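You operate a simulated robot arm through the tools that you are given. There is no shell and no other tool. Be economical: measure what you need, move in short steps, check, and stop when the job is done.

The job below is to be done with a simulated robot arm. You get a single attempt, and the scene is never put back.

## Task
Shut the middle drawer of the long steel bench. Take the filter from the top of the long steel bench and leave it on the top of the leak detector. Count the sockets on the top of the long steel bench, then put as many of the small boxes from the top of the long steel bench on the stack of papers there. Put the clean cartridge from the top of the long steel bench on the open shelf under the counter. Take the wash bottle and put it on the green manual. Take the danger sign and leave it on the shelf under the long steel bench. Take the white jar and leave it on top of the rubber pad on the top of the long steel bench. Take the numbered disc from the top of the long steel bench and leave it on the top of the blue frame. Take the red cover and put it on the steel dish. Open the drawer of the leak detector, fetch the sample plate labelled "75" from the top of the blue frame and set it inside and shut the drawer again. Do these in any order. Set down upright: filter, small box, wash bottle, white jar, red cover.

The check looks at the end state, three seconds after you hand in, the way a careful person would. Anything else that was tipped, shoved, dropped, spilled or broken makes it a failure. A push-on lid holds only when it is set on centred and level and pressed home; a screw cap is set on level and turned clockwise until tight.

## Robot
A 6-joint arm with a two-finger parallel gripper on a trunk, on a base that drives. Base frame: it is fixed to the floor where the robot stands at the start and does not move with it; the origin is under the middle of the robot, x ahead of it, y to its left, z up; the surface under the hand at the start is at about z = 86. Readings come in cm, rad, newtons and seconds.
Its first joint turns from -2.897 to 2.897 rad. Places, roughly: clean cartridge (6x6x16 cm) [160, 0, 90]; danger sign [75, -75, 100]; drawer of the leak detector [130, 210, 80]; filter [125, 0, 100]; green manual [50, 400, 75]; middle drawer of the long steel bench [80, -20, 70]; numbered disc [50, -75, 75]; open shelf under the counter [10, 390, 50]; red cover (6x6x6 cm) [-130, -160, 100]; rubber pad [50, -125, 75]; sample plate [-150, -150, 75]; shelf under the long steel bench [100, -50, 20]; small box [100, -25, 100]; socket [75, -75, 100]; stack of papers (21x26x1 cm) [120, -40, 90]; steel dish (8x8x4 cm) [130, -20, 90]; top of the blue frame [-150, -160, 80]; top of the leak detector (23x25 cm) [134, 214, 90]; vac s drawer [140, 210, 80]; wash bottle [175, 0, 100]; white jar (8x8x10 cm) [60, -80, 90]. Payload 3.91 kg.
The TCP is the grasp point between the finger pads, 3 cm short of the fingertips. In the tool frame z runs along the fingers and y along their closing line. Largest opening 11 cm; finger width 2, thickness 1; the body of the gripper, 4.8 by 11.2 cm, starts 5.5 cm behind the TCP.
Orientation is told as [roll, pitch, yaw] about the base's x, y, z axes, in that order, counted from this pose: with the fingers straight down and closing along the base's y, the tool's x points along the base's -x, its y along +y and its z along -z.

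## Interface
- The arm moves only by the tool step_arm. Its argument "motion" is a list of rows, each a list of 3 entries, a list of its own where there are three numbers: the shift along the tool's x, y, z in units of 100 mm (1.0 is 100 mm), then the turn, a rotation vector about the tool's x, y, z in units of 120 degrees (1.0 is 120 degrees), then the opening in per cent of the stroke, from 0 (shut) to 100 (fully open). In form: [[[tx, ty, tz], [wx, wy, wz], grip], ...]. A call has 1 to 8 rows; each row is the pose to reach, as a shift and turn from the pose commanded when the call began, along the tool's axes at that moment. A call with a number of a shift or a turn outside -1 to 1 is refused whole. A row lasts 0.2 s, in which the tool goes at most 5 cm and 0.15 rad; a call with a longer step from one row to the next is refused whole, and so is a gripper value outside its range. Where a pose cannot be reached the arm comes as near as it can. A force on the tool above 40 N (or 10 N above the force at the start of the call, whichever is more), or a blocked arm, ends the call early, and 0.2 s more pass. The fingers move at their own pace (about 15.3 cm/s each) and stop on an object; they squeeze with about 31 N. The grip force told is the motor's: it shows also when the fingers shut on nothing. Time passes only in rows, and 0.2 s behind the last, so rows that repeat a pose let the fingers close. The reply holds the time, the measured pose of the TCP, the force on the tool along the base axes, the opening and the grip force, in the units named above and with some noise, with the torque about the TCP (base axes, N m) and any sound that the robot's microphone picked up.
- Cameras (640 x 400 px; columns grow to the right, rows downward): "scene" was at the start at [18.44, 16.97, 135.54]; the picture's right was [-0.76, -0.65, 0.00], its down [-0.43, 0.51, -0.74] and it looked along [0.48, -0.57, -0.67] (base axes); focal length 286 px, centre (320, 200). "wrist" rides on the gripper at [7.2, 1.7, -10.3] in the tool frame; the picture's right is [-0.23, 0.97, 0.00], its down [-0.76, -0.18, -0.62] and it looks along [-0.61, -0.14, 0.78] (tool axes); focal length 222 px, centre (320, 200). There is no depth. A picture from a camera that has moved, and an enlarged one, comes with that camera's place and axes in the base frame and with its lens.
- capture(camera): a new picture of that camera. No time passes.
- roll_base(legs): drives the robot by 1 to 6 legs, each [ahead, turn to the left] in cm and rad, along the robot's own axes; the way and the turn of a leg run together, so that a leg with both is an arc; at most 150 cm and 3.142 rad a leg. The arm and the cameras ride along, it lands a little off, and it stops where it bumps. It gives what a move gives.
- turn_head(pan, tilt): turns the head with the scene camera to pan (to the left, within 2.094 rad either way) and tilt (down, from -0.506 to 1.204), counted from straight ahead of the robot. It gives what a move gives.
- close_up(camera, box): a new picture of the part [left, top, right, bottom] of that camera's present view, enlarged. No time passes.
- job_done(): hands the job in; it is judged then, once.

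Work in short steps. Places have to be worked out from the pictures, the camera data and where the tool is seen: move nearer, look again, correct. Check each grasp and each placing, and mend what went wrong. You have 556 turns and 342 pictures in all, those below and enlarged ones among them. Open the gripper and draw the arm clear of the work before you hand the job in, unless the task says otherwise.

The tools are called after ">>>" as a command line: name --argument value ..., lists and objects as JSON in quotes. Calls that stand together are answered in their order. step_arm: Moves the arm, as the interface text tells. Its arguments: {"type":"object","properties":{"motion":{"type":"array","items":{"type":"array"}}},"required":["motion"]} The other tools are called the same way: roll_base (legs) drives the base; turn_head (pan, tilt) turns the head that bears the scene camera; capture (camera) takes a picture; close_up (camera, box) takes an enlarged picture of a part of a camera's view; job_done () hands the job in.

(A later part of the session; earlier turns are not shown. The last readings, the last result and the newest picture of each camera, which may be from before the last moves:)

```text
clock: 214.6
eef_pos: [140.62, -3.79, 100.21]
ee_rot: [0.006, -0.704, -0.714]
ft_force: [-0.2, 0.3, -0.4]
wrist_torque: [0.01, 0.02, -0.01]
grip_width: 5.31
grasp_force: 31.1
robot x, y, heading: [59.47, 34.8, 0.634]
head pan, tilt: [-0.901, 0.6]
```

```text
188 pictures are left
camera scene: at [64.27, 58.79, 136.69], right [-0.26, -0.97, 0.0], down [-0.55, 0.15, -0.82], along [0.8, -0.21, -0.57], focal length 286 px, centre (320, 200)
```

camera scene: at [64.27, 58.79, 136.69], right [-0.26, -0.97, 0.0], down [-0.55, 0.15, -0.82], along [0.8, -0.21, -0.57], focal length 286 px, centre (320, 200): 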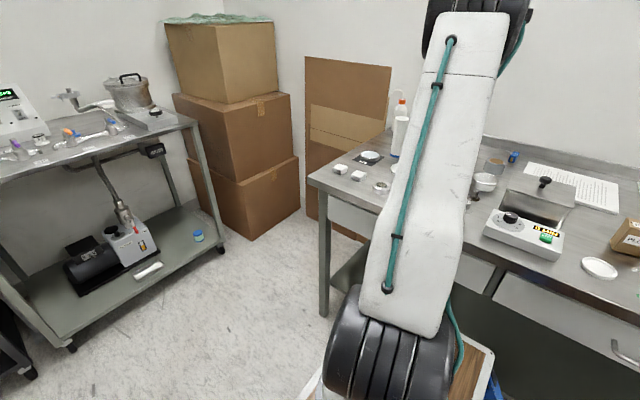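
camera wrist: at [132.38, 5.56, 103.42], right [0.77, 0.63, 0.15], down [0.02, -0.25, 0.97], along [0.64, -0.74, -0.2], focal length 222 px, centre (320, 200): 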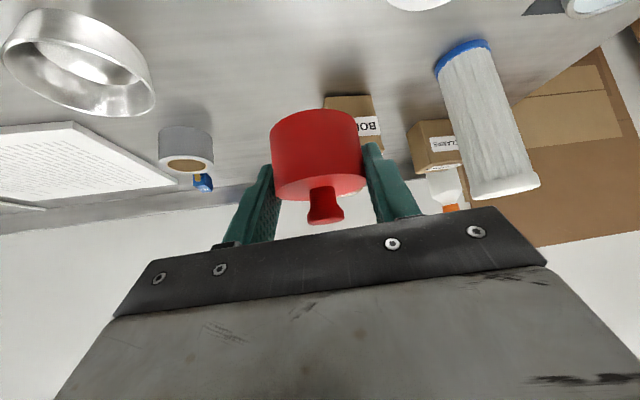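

All upright. I'll use a different free patch, near (141, -12), with the tool yawed so nothing tall lies behind it.

>>> step_arm --motion '[[[-0.2, -0.2, 0.0], [-0.027, 0, -0.032], 20], [[-0.38, -0.41, 0.04], [-0.054, 0, -0.064], 20], [[-0.55, -0.62, 0.07], [-0.08, 0, -0.095], 20]]'

>>> capture --camera "wrist"

>>> close_up --camera "scene" --box '[440, 120, 600, 220]'

```text
clock: 215.4
eef_pos: [140.1, -11.46, 103.32]
ee_rot: [0.005, -0.708, -0.447]
ft_force: [0.1, 0.0, -0.6]
wrist_torque: [0.02, 0.0, 0.0]
grip_width: 5.29
grasp_force: 30.9
robot x, y, heading: [59.82, 34.64, 0.64]
head pan, tilt: [-0.901, 0.6]
```

```text
187 pictures are left
camera wrist: at [129.88, -4.55, 106.45], right [0.58, 0.8, 0.15], down [0.08, -0.24, 0.97], along [0.81, -0.55, -0.2], focal length 222 px, centre (320, 200)
```

wrist: 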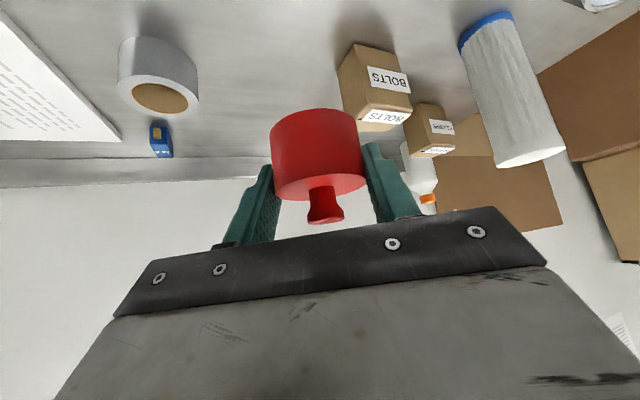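

```text
4.00 times, centred on (520, 170) of scene
camera zoom: at [64.26, 58.82, 136.69], right [-0.26, -0.97, 0.0], down [-0.55, 0.15, -0.82], along [0.8, -0.21, -0.57], focal length 1145 px, centre (-480, 320)
```

zoom: 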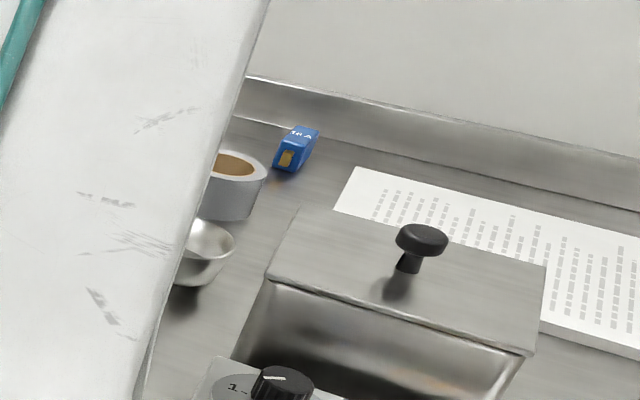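

Clear here. I move 1 cm forward and lower until contact.

>>> step_arm --motion '[[[0.18, 0, 0.34], [0, 0, 0], 20], [[0.44, 0, 0.65], [0, 0, 0], 20], [[0.57, 0, 0.83], [0, 0, 0], 20]]'

>>> capture --camera "wrist"

>>> step_arm --motion '[[[0.05, 0, 0.06], [0, 0, 0], 20], [[0.1, 0, 0.115], [0, 0, 0], 20], [[0.14, 0, 0.16], [0, 0, 0], 20], [[0.18, 0, 0.21], [0, 0, 0], 20], [[0.22, 0, 0.26], [0, 0, 0], 20], [[0.26, 0, 0.31], [0, 0, 0], 20]]'

>>> capture --camera "wrist"

```text
clock: 216.2
eef_pos: [140.94, -11.98, 93.39]
ee_rot: [0.003, -0.705, -0.452]
ft_force: [-0.2, 0.0, 0.3]
wrist_torque: [-0.03, -0.02, -0.01]
grip_width: 5.31
grasp_force: 30.4
robot x, y, heading: [59.35, 34.32, 0.638]
head pan, tilt: [-0.901, 0.6]
```

```text
185 pictures are left
camera wrist: at [130.72, -4.99, 96.46], right [0.58, 0.8, 0.15], down [0.08, -0.24, 0.97], along [0.81, -0.55, -0.2], focal length 222 px, centre (320, 200)
```

wrist: 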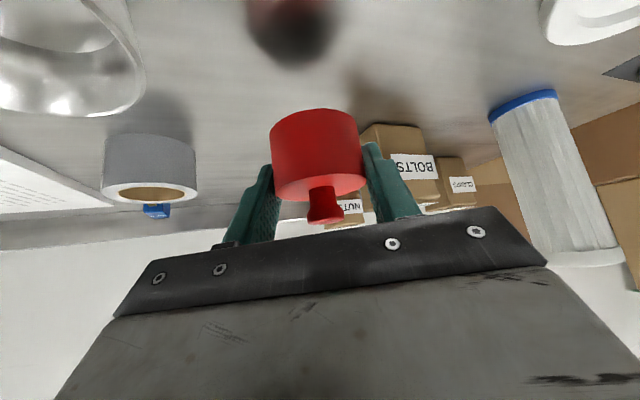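

```text
clock: 217.6
eef_pos: [141.02, -11.97, 89.72]
ee_rot: [0.001, -0.71, -0.451]
ft_force: [0.3, 0.3, 19.6]
wrist_torque: [0.11, 0.24, 0.04]
grip_width: 5.31
grasp_force: 31.3
robot x, y, heading: [59.04, 34.53, 0.639]
head pan, tilt: [-0.901, 0.6]
```

```text
184 pictures are left
camera wrist: at [130.78, -4.99, 92.71], right [0.58, 0.8, 0.15], down [0.08, -0.24, 0.97], along [0.81, -0.55, -0.2], focal length 222 px, centre (320, 200)
```

wrist: 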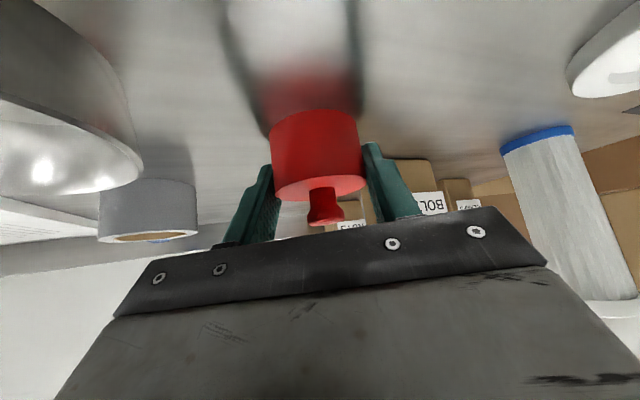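

Contact with the bench. I release and back off along the tool axis.

>>> step_arm --motion '[[[0, 0, 0], [0, 0, 0], 85], [[0, 0, 0], [0, 0, 0], 85], [[0, 0, -0.3], [0, 0, 0], 85], [[0, 0, -0.7], [0, 0, 0], 85], [[0, 0, -1], [0, 0, 0], 85]]'

>>> step_arm --motion '[[[-0.2, 0, -0.36], [0, 0, 0], 85], [[-0.4, 0, -0.72], [0, 0, 0], 85]]'

>>> capture --camera "wrist"

```text
clock: 218.8
eef_pos: [135.23, -9.13, 96.86]
ee_rot: [0.005, -0.702, -0.452]
ft_force: [0.1, 0.2, -0.3]
wrist_torque: [-0.05, -0.05, -0.03]
grip_width: 9.34
grasp_force: 0.1
robot x, y, heading: [58.96, 34.78, 0.637]
head pan, tilt: [-0.901, 0.6]
```

```text
clock: 219.4
eef_pos: [133.67, -8.43, 104.91]
ee_rot: [0.007, -0.704, -0.452]
ft_force: [0.4, -0.3, -0.7]
wrist_torque: [-0.01, -0.02, 0.01]
grip_width: 9.38
grasp_force: 0.0
robot x, y, heading: [59.09, 34.93, 0.633]
head pan, tilt: [-0.901, 0.6]
```

```text
183 pictures are left
camera wrist: at [123.44, -1.52, 108.08], right [0.58, 0.8, 0.15], down [0.08, -0.24, 0.97], along [0.81, -0.55, -0.2], focal length 222 px, centre (320, 200)
```

wrist: 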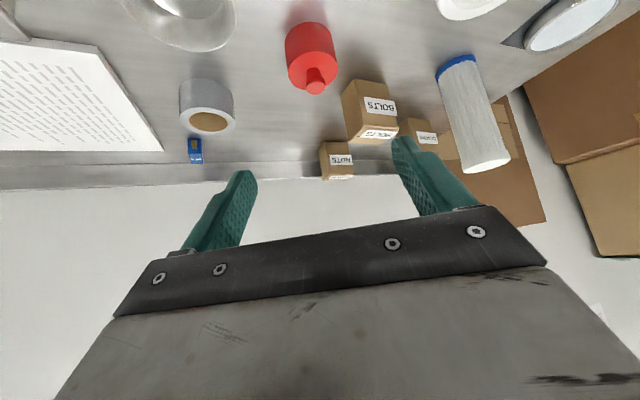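

Cover stands upright. I level the tool and go over the knob.

>>> step_arm --motion '[[[-0.1, 0, -0.12], [0, 0.067, 0], 60], [[-0.2, 0, -0.24], [0, 0.134, 0], 60], [[-0.3, 0, -0.36], [0, 0.201, 0], 60], [[-0.4, 0, -0.48], [0, 0.268, 0], 60], [[-0.4, 0, -0.48], [0, 0.336, 0], 60]]'

>>> step_arm --motion '[[[-0.45, 0, 0], [0, 0, 0], 60], [[-0.9, 0, 0], [0, 0, 0], 60]]'

>>> capture --camera "wrist"

```text
clock: 220.6
eef_pos: [133.67, -8.51, 111.34]
ee_rot: [0.002, -0.002, -0.452]
ft_force: [-0.9, 1.3, 1.4]
wrist_torque: [0.01, -0.02, -0.04]
grip_width: 6.57
grasp_force: 0.1
robot x, y, heading: [59.53, 34.63, 0.639]
head pan, tilt: [-0.901, 0.6]
```

```text
clock: 221.2
eef_pos: [138.78, -9.96, 110.14]
ee_rot: [0.004, 0.0, -0.451]
ft_force: [0.5, 0.0, 0.4]
wrist_torque: [-0.01, 0.0, 0.02]
grip_width: 6.61
grasp_force: 0.0
out of reach, approached as far as the arm can: row 2
robot x, y, heading: [59.33, 34.6, 0.638]
head pan, tilt: [-0.901, 0.6]
```

```text
182 pictures are left
camera wrist: at [132.97, -5.23, 120.47], right [0.63, 0.78, 0.0], down [0.61, -0.49, 0.62], along [0.49, -0.39, -0.78], focal length 222 px, centre (320, 200)
```

wrist: 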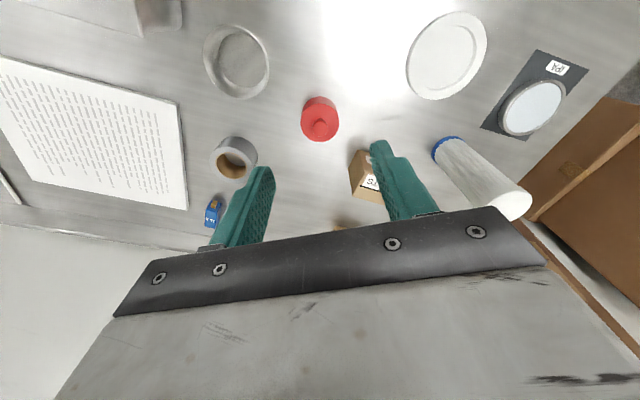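

Knob at about (141, -11.6). I lower to z≈100, centre, and look.

>>> step_arm --motion '[[[-0.13, -0.02, 0.35], [0, 0, 0], 50], [[-0.27, -0.05, 0.7], [0, 0, 0], 50], [[-0.27, -0.05, 1.0], [0, 0, 0], 50]]'

>>> capture --camera "wrist"

```text
clock: 222.0
eef_pos: [140.95, -11.49, 100.21]
ee_rot: [0.003, -0.002, -0.448]
ft_force: [0.1, -0.4, 1.0]
wrist_torque: [-0.01, 0.02, -0.02]
grip_width: 5.48
grasp_force: 0.0
out of reach, approached as far as the arm can: row 2
robot x, y, heading: [58.98, 34.57, 0.638]
head pan, tilt: [-0.901, 0.6]
```

```text
181 pictures are left
camera wrist: at [135.16, -6.77, 110.46], right [0.63, 0.78, 0.0], down [0.61, -0.49, 0.62], along [0.49, -0.39, -0.78], focal length 222 px, centre (320, 200)
```

wrist: 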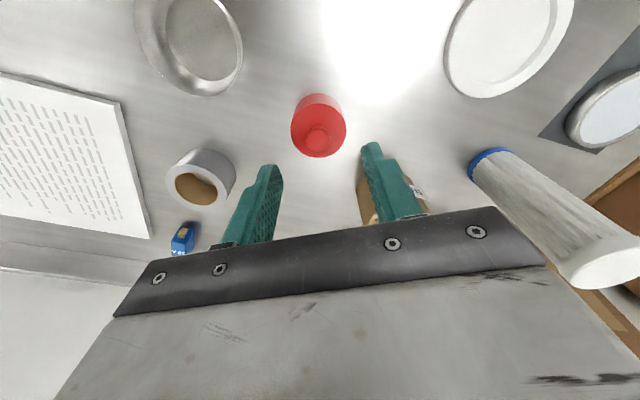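

Knob centred within half a centimetre. I descend and grip it.

>>> step_arm --motion '[[[-0.044, -0.023, 0.3], [0, 0, 0], 50], [[-0.044, -0.023, 0.55], [0, 0, 0], 50], [[-0.044, -0.023, 0.67], [0, 0, 0], 50]]'

>>> capture --camera "wrist"

>>> step_arm --motion '[[[0, 0, 0], [0, 0, 0], 0], [[0, 0, 0], [0, 0, 0], 0], [[0, 0, 0], [0, 0, 0], 0]]'

>>> capture --camera "wrist"

```text
clock: 222.8
eef_pos: [141.21, -12.03, 93.49]
ee_rot: [0.004, 0.0, -0.447]
ft_force: [0.6, -0.1, 0.3]
wrist_torque: [0.02, 0.02, -0.02]
grip_width: 5.5
grasp_force: 0.1
robot x, y, heading: [58.93, 34.15, 0.637]
head pan, tilt: [-0.901, 0.6]
```

```text
180 pictures are left
camera wrist: at [135.43, -7.2, 103.78], right [0.63, 0.78, 0.0], down [0.61, -0.49, 0.62], along [0.49, -0.39, -0.78], focal length 222 px, centre (320, 200)
```

wrist: 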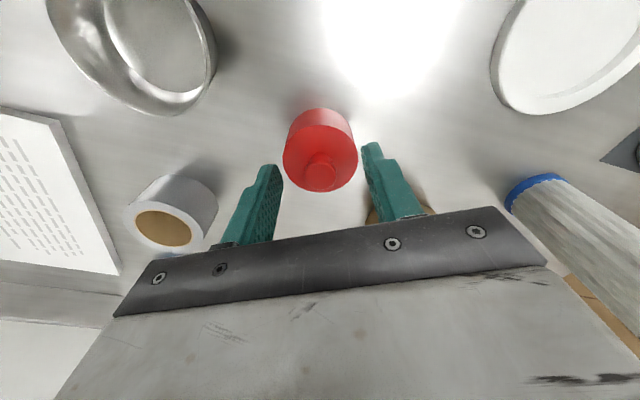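

```text
clock: 223.6
eef_pos: [141.22, -11.97, 93.5]
ee_rot: [0.004, -0.002, -0.448]
ft_force: [-0.6, 0.2, 0.1]
wrist_torque: [0.01, -0.01, 0.01]
grip_width: 1.99
grasp_force: 31.2
robot x, y, heading: [59.05, 34.43, 0.633]
head pan, tilt: [-0.901, 0.6]
```

```text
179 pictures are left
camera wrist: at [135.43, -7.2, 103.78], right [0.63, 0.78, 0.0], down [0.61, -0.49, 0.62], along [0.49, -0.39, -0.78], focal length 222 px, centre (320, 200)
```

wrist: 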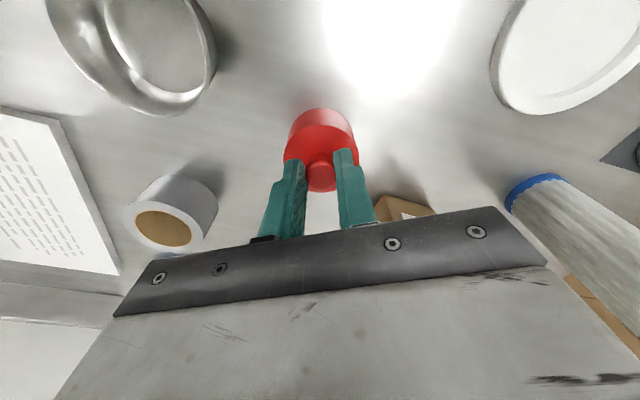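

Held by the knob (2.0 cm). I lift 8 cm and move over the dish at (129.8, -15.1).

>>> step_arm --motion '[[[0, 0, -0.4], [0, 0, 0], 0], [[0, 0, -0.8], [0, 0, 0], 0]]'

>>> step_arm --motion '[[[0.3, -0.26, 0], [0, 0, 0], 0], [[0.6, -0.51, 0], [0, 0, 0], 0], [[0.894, -0.77, 0], [0, 0, 0], 0]]'

>>> capture --camera "wrist"

>>> close_up --camera "scene" --box '[420, 110, 580, 210]'

```text
clock: 224.2
eef_pos: [140.89, -11.6, 101.16]
ee_rot: [0.003, 0.001, -0.449]
ft_force: [0.0, 0.0, -1.5]
wrist_torque: [0.02, 0.0, 0.03]
grip_width: 2.02
grasp_force: 31.0
out of reach, approached as far as the arm can: row 2
robot x, y, heading: [59.38, 34.43, 0.634]
head pan, tilt: [-0.901, 0.6]
```

```text
clock: 225.0
eef_pos: [129.55, -14.57, 101.25]
ee_rot: [0.004, -0.003, -0.449]
ft_force: [0.8, 0.0, -0.8]
wrist_torque: [0.0, -0.01, -0.01]
grip_width: 2.04
grasp_force: 30.7
robot x, y, heading: [59.35, 34.72, 0.635]
head pan, tilt: [-0.901, 0.6]
```

```text
178 pictures are left
camera wrist: at [123.72, -9.83, 111.65], right [0.63, 0.78, 0.0], down [0.61, -0.49, 0.62], along [0.49, -0.39, -0.78], focal length 222 px, centre (320, 200)
```

wrist: 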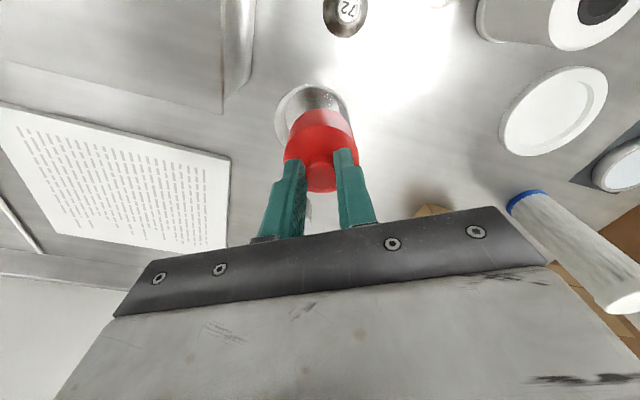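

```text
4.00 times, centred on (500, 160) of scene
camera zoom: at [64.3, 58.8, 136.69], right [-0.26, -0.97, 0.0], down [-0.55, 0.15, -0.82], along [0.8, -0.21, -0.57], focal length 1145 px, centre (-400, 360)
```

zoom: 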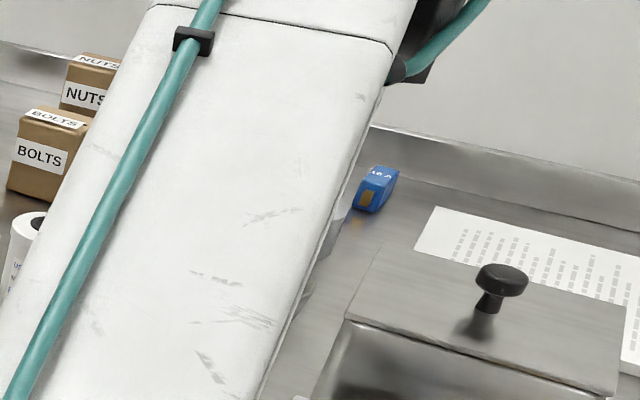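

Centred over the dish. I lower slowly until contact.

>>> step_arm --motion '[[[0, 0, 0.2], [0, 0, 0], 0], [[0, 0, 0.4], [0, 0, 0], 0], [[0, 0, 0.55], [0, 0, 0], 0], [[0, 0, 0.62], [0, 0, 0], 0], [[0, 0, 0.68], [0, 0, 0], 0]]'

>>> capture --camera "wrist"

```text
clock: 226.2
eef_pos: [129.51, -14.49, 94.46]
ee_rot: [0.003, 0.001, -0.448]
ft_force: [-0.2, -0.5, 0.6]
wrist_torque: [0.01, 0.03, 0.0]
grip_width: 1.99
grasp_force: 31.0
robot x, y, heading: [59.08, 34.69, 0.643]
head pan, tilt: [-0.901, 0.6]
```

```text
176 pictures are left
camera wrist: at [123.72, -9.83, 104.79], right [0.63, 0.78, 0.0], down [0.61, -0.49, 0.62], along [0.49, -0.39, -0.78], focal length 222 px, centre (320, 200)
```

wrist: 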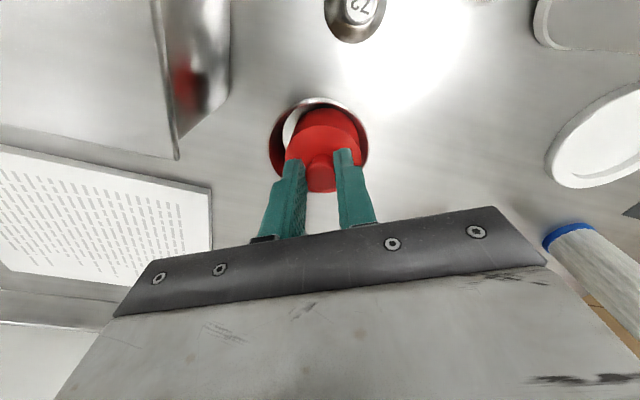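

It's inside the dish, well centred. A little further down to touch bottom.

>>> step_arm --motion '[[[0, 0, 0.03], [0, 0, 0], 0], [[0, 0, 0.06], [0, 0, 0], 0], [[0, 0, 0.09], [0, 0, 0], 0]]'

```text
clock: 227.0
eef_pos: [129.59, -14.49, 93.83]
ee_rot: [0.002, -0.004, -0.449]
ft_force: [1.3, 5.1, 15.1]
wrist_torque: [0.02, -0.07, 0.01]
grip_width: 2.01
grasp_force: 31.1
robot x, y, heading: [59.16, 34.39, 0.636]
head pan, tilt: [-0.901, 0.6]
```

Contact (15 N). Release and rise.

>>> step_arm --motion '[[[0, 0, 0], [0, 0, 0], 25], [[0, 0, 0], [0, 0, 0], 25], [[0, 0, -0.3], [0, 0, 0], 25], [[0, 0, -0.7], [0, 0, 0], 25]]'

>>> capture --camera "wrist"

```text
clock: 228.0
eef_pos: [129.61, -14.68, 100.57]
ee_rot: [0.005, 0.0, -0.448]
ft_force: [1.1, -0.3, -0.1]
wrist_torque: [0.06, 0.02, 0.0]
grip_width: 2.75
grasp_force: 0.0
robot x, y, heading: [59.47, 34.68, 0.635]
head pan, tilt: [-0.901, 0.6]
```

```text
175 pictures are left
camera wrist: at [123.8, -9.93, 110.87], right [0.63, 0.78, 0.0], down [0.61, -0.49, 0.62], along [0.49, -0.39, -0.78], focal length 222 px, centre (320, 200)
```

wrist: 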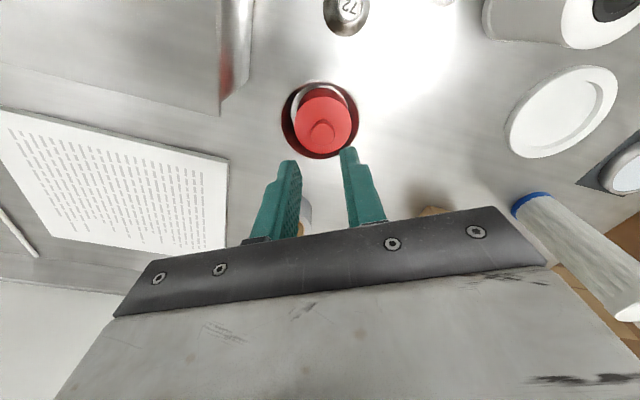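

The cover sits in the dish. Now I survey the bench for sockets with the head camera and wrist.

>>> turn_head --pan -1.6 --tilt 0.65

>>> capture --camera "scene"

>>> turn_head --pan -1.9 --tilt 0.65

>>> capture --camera "scene"

```text
clock: 229.1
eef_pos: [129.51, -14.64, 100.57]
ee_rot: [0.005, -0.001, -0.449]
ft_force: [-0.4, -0.7, -0.4]
wrist_torque: [0.0, -0.02, -0.01]
grip_width: 2.76
grasp_force: 0.0
robot x, y, heading: [58.86, 34.26, 0.633]
head pan, tilt: [-1.6, 0.649]
```

```text
174 pictures are left
camera scene: at [60.7, 53.96, 136.26], right [-0.82, -0.57, 0.0], down [-0.35, 0.5, -0.8], along [0.46, -0.65, -0.6], focal length 286 px, centre (320, 200)
```

scene: 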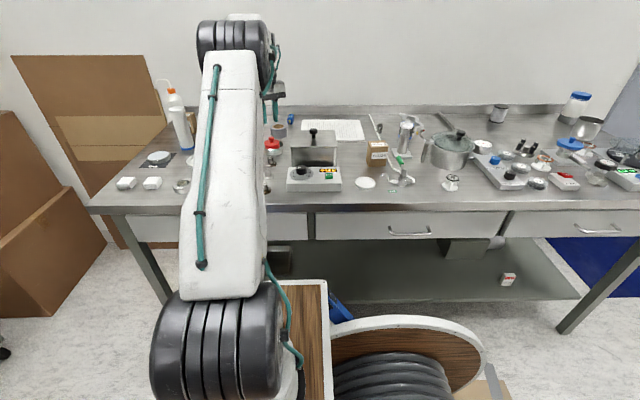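

```text
clock: 229.9
eef_pos: [129.58, -14.58, 100.63]
ee_rot: [0.004, 0.0, -0.448]
ft_force: [-0.1, 0.2, -0.3]
wrist_torque: [-0.02, 0.03, 0.0]
grip_width: 2.72
grasp_force: 0.0
robot x, y, heading: [59.7, 34.43, 0.639]
head pan, tilt: [-1.901, 0.649]
```

```text
173 pictures are left
camera scene: at [58.37, 52.81, 136.26], right [-0.95, -0.3, 0.0], down [-0.18, 0.58, -0.8], along [0.24, -0.76, -0.6], focal length 286 px, centre (320, 200)
```

scene: 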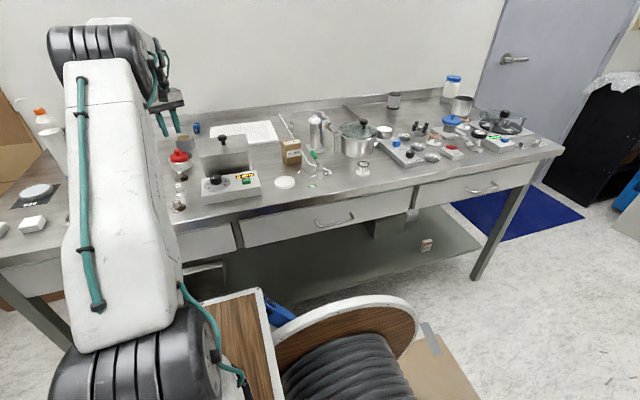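

I enlarge the middle of the bench to count sockets.

>>> close_up --camera "scene" --box '[255, 90, 415, 190]'

>>> close_up --camera "scene" --box '[150, 100, 290, 215]'

>>> close_up --camera "wrist" --box '[0, 0, 640, 240]'

```text
4.00 times, centred on (335, 140) of scene
camera zoom: at [58.37, 52.81, 136.26], right [-0.95, -0.3, 0.0], down [-0.18, 0.58, -0.8], along [0.24, -0.76, -0.6], focal length 1145 px, centre (260, 440)
```

zoom: 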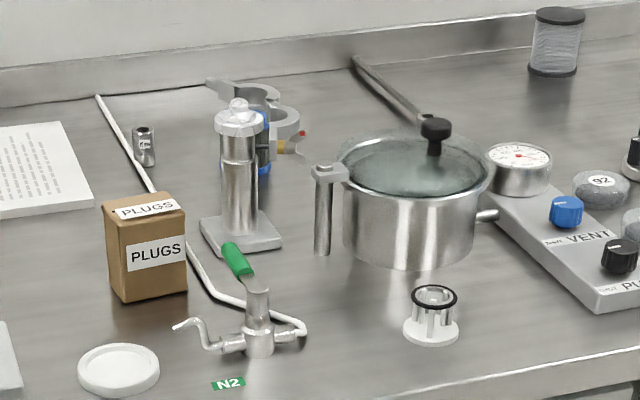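

```text
3.48 times, centred on (220, 158) of scene
camera zoom: at [58.37, 52.81, 136.26], right [-0.95, -0.3, 0.0], down [-0.18, 0.58, -0.8], along [0.24, -0.76, -0.6], focal length 996 px, centre (668, 348)
```

zoom: 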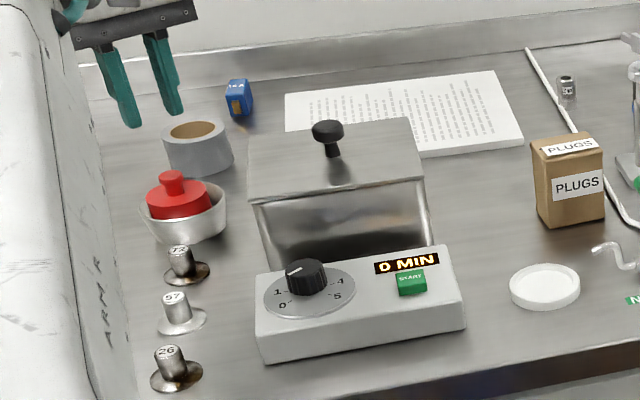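

```text
1.00 times, centred on (320, 120) of wrist (not enlarged: the box is as wide or as high as the picture)
camera zoom: at [123.79, -9.92, 110.86], right [0.63, 0.78, 0.0], down [0.61, -0.49, 0.62], along [0.49, -0.39, -0.78], focal length 222 px, centre (320, 280)
```

zoom: 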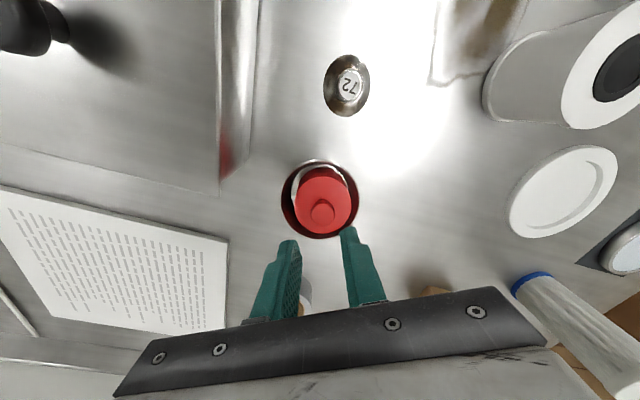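

Two sockets in all: one by the gauge, one by the clamp/papers; none elsewhere so far. So two boxes go on the papers. I bring the tool square and move over toward the PLUGS box.

>>> step_arm --motion '[[[0.29, 0.157, -0.2], [0, 0, 0.07], 100], [[0.588, 0.313, -0.4], [0, 0, 0.14], 100], [[0.882, 0.47, -0.6], [0, 0, 0.2], 100], [[0.882, 0.47, -0.6], [0, 0, 0.2335], 100]]'

>>> step_arm --motion '[[[0.4, 0, -0.25], [0, 0, 0], 100], [[0.8, 0, -0.5], [0, 0, 0], 100]]'

>>> step_arm --motion '[[[0, -0.47, 0], [0, 0, 0], 100], [[0, -0.94, 0], [0, 0, 0], 100]]'

>>> step_arm --motion '[[[0, -0.47, 0], [0, 0, 0], 100], [[0, -0.94, 0], [0, 0, 0], 100]]'

>>> step_arm --motion '[[[0, -0.47, 0], [0, 0, 0], 100], [[0, -0.94, 0], [0, 0, 0], 100]]'

>>> capture --camera "wrist"

```text
clock: 230.9
eef_pos: [123.64, -6.55, 106.63]
ee_rot: [0.004, 0.0, -0.941]
ft_force: [0.1, -0.7, -0.9]
wrist_torque: [0.01, -0.01, 0.03]
grip_width: 10.99
grasp_force: 0.1
robot x, y, heading: [59.3, 34.59, 0.635]
head pan, tilt: [-1.901, 0.649]
```

```text
clock: 231.5
eef_pos: [118.73, -0.08, 111.6]
ee_rot: [0.002, 0.002, -0.939]
ft_force: [1.0, -0.3, -0.6]
wrist_torque: [0.01, 0.02, -0.03]
grip_width: 10.98
grasp_force: 0.0
robot x, y, heading: [58.94, 34.88, 0.641]
head pan, tilt: [-1.901, 0.649]
```

```text
clock: 232.1
eef_pos: [111.23, -5.45, 111.55]
ee_rot: [0.004, 0.001, -0.937]
ft_force: [1.2, 0.5, -0.2]
wrist_torque: [-0.03, 0.03, -0.02]
grip_width: 11.01
grasp_force: 0.1
robot x, y, heading: [59.06, 34.54, 0.637]
head pan, tilt: [-1.901, 0.649]
```

```text
clock: 232.7
eef_pos: [103.67, -11.08, 111.66]
ee_rot: [0.003, 0.0, -0.938]
ft_force: [-0.1, 0.7, 0.1]
wrist_torque: [-0.02, -0.01, -0.02]
grip_width: 10.98
grasp_force: 0.0
robot x, y, heading: [59.12, 34.43, 0.637]
head pan, tilt: [-1.901, 0.649]
```

```text
clock: 233.3
eef_pos: [95.98, -16.73, 111.66]
ee_rot: [0.003, 0.0, -0.937]
ft_force: [-0.2, -0.4, 0.7]
wrist_torque: [0.01, 0.01, -0.02]
grip_width: 11.01
grasp_force: 0.1
robot x, y, heading: [59.38, 34.72, 0.635]
head pan, tilt: [-1.901, 0.649]
```

```text
169 pictures are left
camera wrist: at [93.11, -9.8, 121.94], right [0.92, 0.39, 0.0], down [0.31, -0.72, 0.62], along [0.25, -0.57, -0.78], focal length 222 px, centre (320, 200)
```

wrist: 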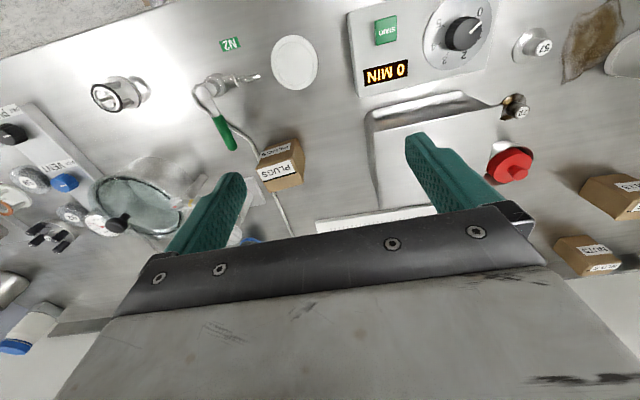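

PLUGS box top at about (94.9, -27.5). Moving over it.

>>> step_arm --motion '[[[-0.27, -0.24, 0.1], [0, 0, 0], 100], [[-0.54, -0.48, 0.2], [0, 0, 0], 100], [[-0.805, -0.73, 0.3], [0, 0, 0], 100]]'

>>> capture --camera "wrist"

```text
clock: 234.1
eef_pos: [95.07, -27.51, 108.6]
ee_rot: [0.004, 0.0, -0.94]
ft_force: [0.0, 0.2, 0.2]
wrist_torque: [-0.04, -0.01, -0.02]
grip_width: 10.98
grasp_force: 0.0
robot x, y, heading: [59.23, 34.88, 0.641]
head pan, tilt: [-1.901, 0.649]
```

```text
168 pictures are left
camera wrist: at [92.07, -20.63, 118.87], right [0.92, 0.39, 0.0], down [0.3, -0.72, 0.62], along [0.25, -0.57, -0.78], focal length 222 px, centre (320, 200)
```

wrist: 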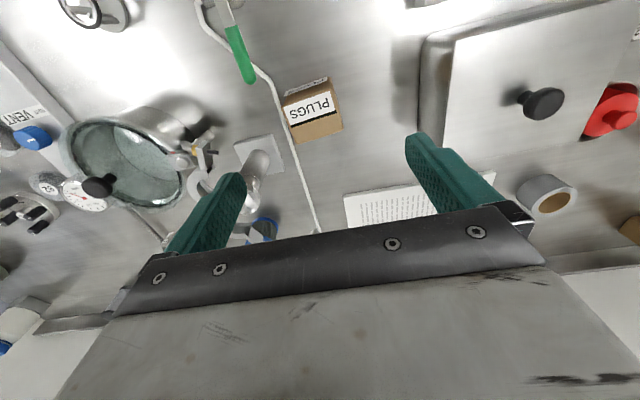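

Box is about 5.2 × 4.6 cm, turned 0.11 rad. I align, centre at (94.4, -27.6) and descend.

>>> step_arm --motion '[[[0.03, -0.06, 0.4], [0, 0, -0.0525], 70], [[0.03, -0.06, 0.8], [0, 0, -0.0525], 70]]'

>>> capture --camera "wrist"

```text
clock: 234.7
eef_pos: [94.47, -27.61, 100.5]
ee_rot: [0.003, -0.002, -0.827]
ft_force: [1.0, -0.8, 0.8]
wrist_torque: [-0.01, -0.02, 0.0]
grip_width: 7.71
grasp_force: 0.0
robot x, y, heading: [59.45, 34.69, 0.637]
head pan, tilt: [-1.901, 0.649]
```

```text
167 pictures are left
camera wrist: at [90.68, -21.06, 110.82], right [0.87, 0.49, 0.0], down [0.38, -0.68, 0.62], along [0.31, -0.54, -0.78], focal length 222 px, centre (320, 200)
```

wrist: 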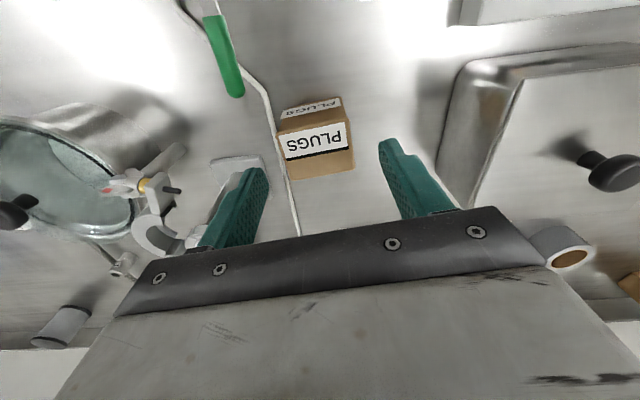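

Well centred. Down and grip.

>>> step_arm --motion '[[[0, 0, 0.4], [0, 0, 0], 70], [[0, 0, 0.75], [0, 0, 0], 70], [[0, 0, 0.9], [0, 0, 0], 70]]'

>>> step_arm --motion '[[[0, 0, 0], [0, 0, 0], 10], [[0, 0, 0], [0, 0, 0], 10], [[0, 0, 0], [0, 0, 0], 10]]'

>>> step_arm --motion '[[[0, 0, -0.35], [0, 0, 0], 10], [[0, 0, -0.7], [0, 0, 0], 10]]'

>>> capture --camera "wrist"

```text
clock: 235.5
eef_pos: [94.36, -27.53, 91.36]
ee_rot: [0.003, 0.0, -0.83]
ft_force: [-0.2, -0.5, 1.1]
wrist_torque: [0.02, 0.02, -0.01]
grip_width: 7.69
grasp_force: 0.1
robot x, y, heading: [59.21, 34.46, 0.635]
head pan, tilt: [-1.901, 0.649]
```

```text
clock: 236.3
eef_pos: [94.46, -27.61, 91.37]
ee_rot: [0.001, 0.0, -0.83]
ft_force: [-0.4, -0.9, -0.1]
wrist_torque: [-0.07, 0.01, -0.02]
grip_width: 6.2
grasp_force: 31.2
robot x, y, heading: [59.18, 34.66, 0.633]
head pan, tilt: [-1.901, 0.649]
```

```text
clock: 236.9
eef_pos: [94.47, -27.73, 98.41]
ee_rot: [0.005, 0.001, -0.829]
ft_force: [-0.7, 0.3, -2.4]
wrist_torque: [-0.02, -0.01, -0.01]
grip_width: 6.17
grasp_force: 30.8
robot x, y, heading: [59.44, 34.76, 0.639]
head pan, tilt: [-1.901, 0.649]
```

```text
166 pictures are left
camera wrist: at [90.75, -21.1, 108.69], right [0.87, 0.49, 0.0], down [0.38, -0.68, 0.62], along [0.31, -0.54, -0.78], focal length 222 px, centre (320, 200)
```

wrist: 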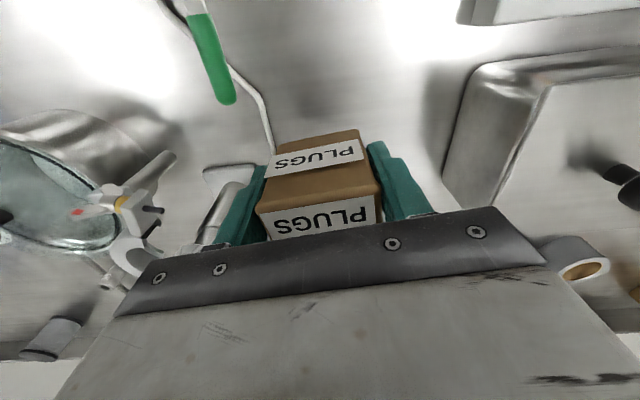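

Held. Papers span about u 60–86, v 96–115. They're at the edge of reach, so I retract and raise the box, then shift the robot 8 cm nearer the bench.

>>> step_arm --motion '[[[0.2, 0, -0.45], [0, 0, 0], 10], [[0.4, 0, -0.9], [0, 0, 0], 10]]'

>>> step_arm --motion '[[[0.4, 0, -0.3], [0, 0, 0], 10], [[0.8, 0, -0.6], [0, 0, 0], 10]]'

>>> step_arm --motion '[[[0.25, 0, -0.3], [0, 0, 0], 10], [[0.5, 0, -0.6], [0, 0, 0], 10]]'

>>> roll_base --legs '[[0, 0.2], [-45, 0], [0, -0.2], [28, 0]]'

>>> capture --camera "wrist"

>>> capture --camera "scene"

```text
clock: 237.5
eef_pos: [91.56, -24.83, 107.45]
ee_rot: [0.002, 0.0, -0.829]
ft_force: [-1.3, -0.5, -2.7]
wrist_torque: [0.06, 0.02, 0.0]
grip_width: 6.19
grasp_force: 30.9
robot x, y, heading: [59.0, 34.65, 0.635]
head pan, tilt: [-1.901, 0.649]
```

```text
clock: 238.1
eef_pos: [86.4, -18.92, 113.56]
ee_rot: [0.004, 0.002, -0.829]
ft_force: [1.4, -0.6, -3.5]
wrist_torque: [0.07, 0.11, 0.02]
grip_width: 6.21
grasp_force: 30.8
robot x, y, heading: [58.84, 34.57, 0.639]
head pan, tilt: [-1.901, 0.649]
```

```text
clock: 238.7
eef_pos: [82.97, -15.3, 119.6]
ee_rot: [0.006, 0.002, -0.826]
ft_force: [0.5, -0.3, -2.7]
wrist_torque: [0.04, 0.04, 0.0]
grip_width: 6.19
grasp_force: 31.1
robot x, y, heading: [59.31, 34.76, 0.637]
head pan, tilt: [-1.901, 0.649]
```

```text
clock: 244.5
eef_pos: [75.14, -32.05, 119.62]
ee_rot: [0.004, 0.001, -0.828]
ft_force: [0.4, 0.0, -2.1]
wrist_torque: [0.03, 0.0, 0.02]
grip_width: 6.19
grasp_force: 30.9
robot x, y, heading: [51.22, 17.87, 0.642]
head pan, tilt: [-1.901, 0.649]
```

```text
165 pictures are left
camera wrist: at [71.46, -25.51, 129.89], right [0.87, 0.49, 0.0], down [0.38, -0.68, 0.62], along [0.31, -0.54, -0.78], focal length 222 px, centre (320, 200)
```

wrist: 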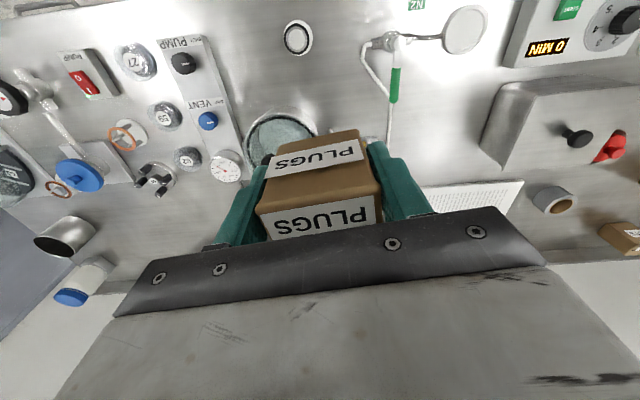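

```text
164 pictures are left
camera scene: at [50.59, 35.94, 136.26], right [-0.95, -0.3, 0.0], down [-0.18, 0.58, -0.8], along [0.24, -0.76, -0.6], focal length 286 px, centre (320, 200)
```

scene: 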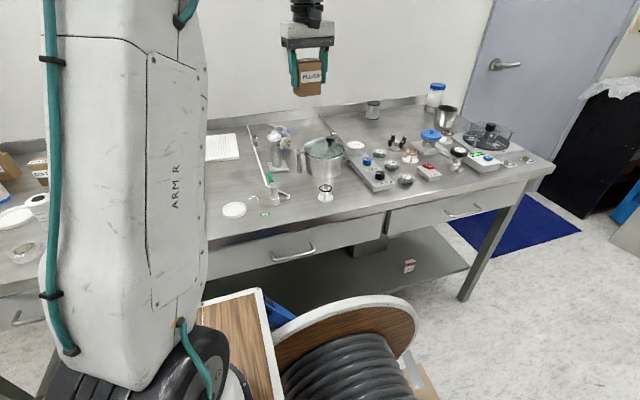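

Now the papers are well in reach. I carry the box over to their left front part.

>>> step_arm --motion '[[[-0.055, 0.495, 0], [0, 0, 0], 10], [[-0.11, 0.99, 0], [0, 0, 0], 10]]'

>>> step_arm --motion '[[[-0.055, 0.495, 0], [0, 0, 0], 10], [[-0.11, 0.99, 0], [0, 0, 0], 10]]'

>>> step_arm --motion '[[[-0.28, 0.245, 0.15], [0, 0, 0], 10], [[-0.557, 0.49, 0.3], [0, 0, 0], 10]]'

>>> step_arm --motion '[[[-0.44, -0.05, 0.2], [0, 0, 0], 10], [[-0.88, -0.1, 0.4], [0, 0, 0], 10]]'

>>> step_arm --motion '[[[-0.44, -0.05, 0.2], [0, 0, 0], 10], [[-0.88, -0.1, 0.4], [0, 0, 0], 10]]'

>>> capture --camera "wrist"

```text
clock: 245.1
eef_pos: [83.16, -26.31, 119.61]
ee_rot: [0.003, 0.0, -0.829]
ft_force: [0.3, 0.1, -2.4]
wrist_torque: [0.04, -0.02, -0.02]
grip_width: 6.18
grasp_force: 31.3
robot x, y, heading: [51.34, 17.93, 0.639]
head pan, tilt: [-1.901, 0.649]
```

```text
clock: 245.7
eef_pos: [91.23, -20.3, 119.63]
ee_rot: [0.002, 0.001, -0.829]
ft_force: [-0.4, 0.6, -3.1]
wrist_torque: [0.04, -0.01, 0.02]
grip_width: 6.19
grasp_force: 31.1
robot x, y, heading: [51.68, 17.85, 0.637]
head pan, tilt: [-1.901, 0.649]
```

```text
clock: 246.3
eef_pos: [98.61, -21.03, 116.75]
ee_rot: [0.003, -0.001, -0.827]
ft_force: [0.4, 0.8, -2.2]
wrist_torque: [0.02, -0.02, 0.02]
grip_width: 6.16
grasp_force: 31.0
robot x, y, heading: [51.68, 17.58, 0.636]
head pan, tilt: [-1.901, 0.649]
```

```text
clock: 246.9
eef_pos: [103.77, -28.2, 112.61]
ee_rot: [0.004, -0.003, -0.828]
ft_force: [0.0, 0.0, -2.1]
wrist_torque: [-0.05, -0.02, 0.0]
grip_width: 6.19
grasp_force: 31.4
robot x, y, heading: [51.81, 18.13, 0.639]
head pan, tilt: [-1.901, 0.649]
```

```text
clock: 247.5
eef_pos: [108.95, -35.4, 108.88]
ee_rot: [0.003, -0.002, -0.828]
ft_force: [-0.7, 1.0, -1.3]
wrist_torque: [0.01, -0.02, 0.0]
grip_width: 6.17
grasp_force: 30.8
robot x, y, heading: [51.35, 17.89, 0.641]
head pan, tilt: [-1.901, 0.649]
```

```text
163 pictures are left
camera wrist: at [105.33, -28.76, 119.12], right [0.87, 0.49, 0.0], down [0.38, -0.68, 0.62], along [0.31, -0.54, -0.78], focal length 222 px, centre (320, 200)
```

wrist: 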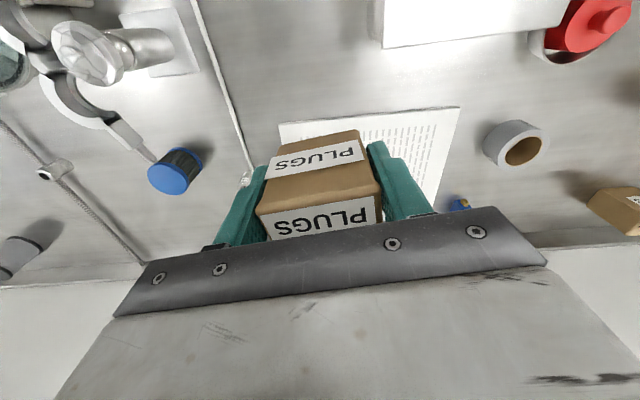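

The paper's corners are clear now; box one goes to (114.8, -42.3). I move over and lower.

>>> step_arm --motion '[[[-0.3, -0.01, 0.2], [0, 0, 0], 10], [[-0.6, -0.02, 0.4], [0, 0, 0], 10], [[-0.904, -0.035, 0.6], [0, 0, 0], 10]]'

>>> step_arm --motion '[[[0, 0, 0.4], [0, 0, 0], 10], [[0, 0, 0.75], [0, 0, 0], 10]]'

>>> capture --camera "wrist"

```text
clock: 248.3
eef_pos: [114.7, -42.18, 102.84]
ee_rot: [0.001, -0.003, -0.827]
ft_force: [-0.5, 0.7, 0.3]
wrist_torque: [-0.02, 0.0, 0.0]
grip_width: 6.15
grasp_force: 31.0
robot x, y, heading: [51.57, 17.94, 0.64]
head pan, tilt: [-1.901, 0.649]
```

```text
clock: 248.9
eef_pos: [114.84, -42.32, 95.23]
ee_rot: [0.006, -0.001, -0.829]
ft_force: [-0.3, 1.0, -1.4]
wrist_torque: [-0.01, 0.0, 0.02]
grip_width: 6.17
grasp_force: 31.5
robot x, y, heading: [51.29, 17.63, 0.637]
head pan, tilt: [-1.901, 0.649]
```

```text
162 pictures are left
camera wrist: at [111.23, -35.76, 105.52], right [0.87, 0.49, 0.0], down [0.38, -0.68, 0.62], along [0.31, -0.54, -0.78], focal length 222 px, centre (320, 200)
```

wrist: 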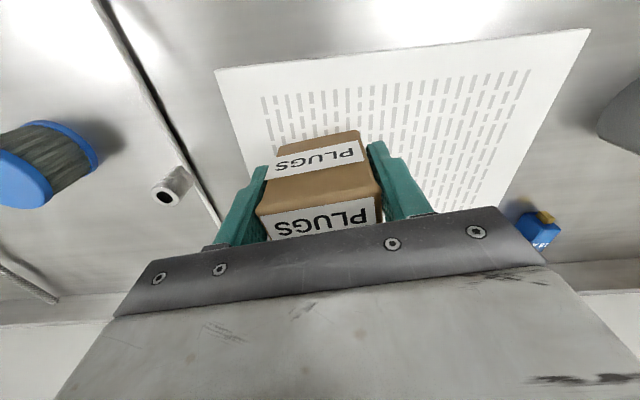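

Over the paper, inside its edges. Slow lowering to contact.

>>> step_arm --motion '[[[0, 0, 0.12], [0, 0, 0], 10], [[0, 0, 0.2], [0, 0, 0], 10], [[0, 0, 0.26], [0, 0, 0], 10], [[0, 0, 0.3], [0, 0, 0], 10], [[0, 0, 0.34], [0, 0, 0], 10]]'

```text
clock: 250.1
eef_pos: [114.94, -42.23, 92.2]
ee_rot: [0.001, -0.006, -0.828]
ft_force: [-0.7, 1.5, 24.5]
wrist_torque: [-0.28, 0.23, -0.03]
grip_width: 6.13
grasp_force: 30.9
robot x, y, heading: [51.68, 17.82, 0.636]
head pan, tilt: [-1.901, 0.649]
```

Contact at the expected height. Release and rise.

>>> step_arm --motion '[[[0, 0, 0], [0, 0, 0], 75], [[0, 0, 0], [0, 0, 0], 75], [[0, 0, -0.2], [0, 0, 0], 75], [[0, 0, -0.6], [0, 0, 0], 75], [[0, 0, -1], [0, 0, 0], 75]]'

>>> step_arm --motion '[[[0.4, 0, -0.2], [0, 0, 0], 100], [[0.8, 0, -0.4], [0, 0, 0], 100]]'

>>> capture --camera "wrist"

```text
clock: 251.3
eef_pos: [114.83, -42.17, 101.66]
ee_rot: [0.003, -0.001, -0.826]
ft_force: [0.4, -0.8, -0.2]
wrist_torque: [-0.01, 0.04, -0.01]
grip_width: 8.25
grasp_force: 0.1
robot x, y, heading: [51.6, 17.73, 0.639]
head pan, tilt: [-1.901, 0.649]
```

```text
clock: 251.9
eef_pos: [109.47, -36.33, 105.81]
ee_rot: [0.004, 0.002, -0.828]
ft_force: [0.6, -0.9, -1.1]
wrist_torque: [0.01, -0.01, 0.0]
grip_width: 11.02
grasp_force: 0.1
robot x, y, heading: [51.03, 17.67, 0.64]
head pan, tilt: [-1.901, 0.649]
```

```text
161 pictures are left
camera wrist: at [105.71, -29.74, 116.06], right [0.87, 0.49, 0.0], down [0.38, -0.68, 0.62], along [0.31, -0.54, -0.78], focal length 222 px, centre (320, 200)
```

wrist: 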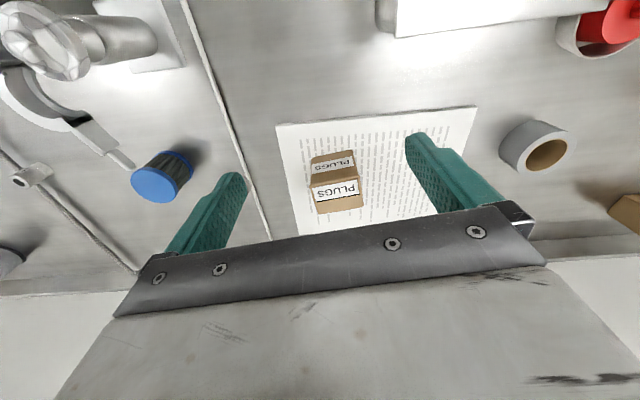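

Box one stands on the papers. I drive 25 cm forward along the bench for the BOLTS box.

>>> roll_base --legs '[[27, 0]]'

>>> capture --camera "wrist"

```text
clock: 253.8
eef_pos: [131.07, -20.18, 105.83]
ee_rot: [0.004, -0.001, -0.826]
ft_force: [0.8, -0.2, 0.5]
wrist_torque: [0.03, -0.03, -0.01]
grip_width: 11.0
grasp_force: 0.0
robot x, y, heading: [73.01, 34.0, 0.641]
head pan, tilt: [-1.901, 0.649]
```

```text
160 pictures are left
camera wrist: at [127.46, -13.52, 116.17], right [0.87, 0.49, 0.0], down [0.38, -0.68, 0.62], along [0.31, -0.54, -0.78], focal length 222 px, centre (320, 200)
```

wrist: 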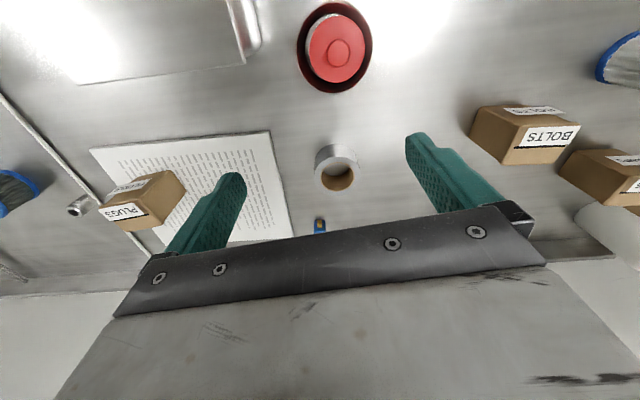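

BOLTS box at about (151.5, -11). Moving over it.

>>> step_arm --motion '[[[-0.12, 0.35, 0], [0, 0, 0], 100], [[-0.237, 0.707, 0], [0, 0, 0], 100]]'

>>> step_arm --motion '[[[-0.12, 0.35, 0], [0, 0, 0], 100], [[-0.237, 0.707, 0], [0, 0, 0], 100]]'

>>> step_arm --motion '[[[-0.12, 0.35, 0], [0, 0, 0], 100], [[-0.237, 0.65, 0], [0, 0, 0], 100]]'

>>> capture --camera "wrist"

```text
clock: 254.4
eef_pos: [137.8, -17.04, 105.98]
ee_rot: [0.004, 0.0, -0.826]
ft_force: [0.3, 0.2, 0.0]
wrist_torque: [0.01, 0.0, -0.03]
grip_width: 11.01
grasp_force: 0.0
robot x, y, heading: [73.01, 33.77, 0.634]
head pan, tilt: [-1.901, 0.649]
```

```text
clock: 255.0
eef_pos: [144.7, -13.93, 105.91]
ee_rot: [0.003, 0.0, -0.826]
ft_force: [-1.2, 0.7, -0.5]
wrist_torque: [0.04, -0.05, -0.01]
grip_width: 11.01
grasp_force: 0.0
robot x, y, heading: [72.89, 34.04, 0.635]
head pan, tilt: [-1.901, 0.649]
```

```text
clock: 255.6
eef_pos: [151.06, -11.35, 106.1]
ee_rot: [0.002, -0.001, -0.828]
ft_force: [-0.2, -0.3, 0.6]
wrist_torque: [0.0, -0.03, 0.02]
grip_width: 11.01
grasp_force: 0.2
robot x, y, heading: [73.31, 34.06, 0.64]
head pan, tilt: [-1.901, 0.649]
```

```text
159 pictures are left
camera wrist: at [147.38, -4.78, 116.37], right [0.87, 0.49, 0.0], down [0.38, -0.68, 0.62], along [0.31, -0.54, -0.78], focal length 222 px, centre (320, 200)
```

wrist: 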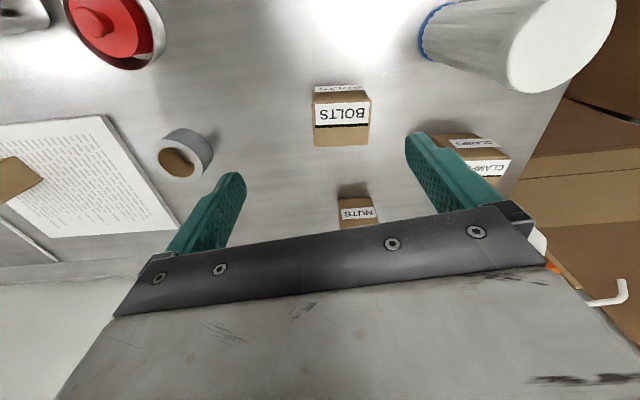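

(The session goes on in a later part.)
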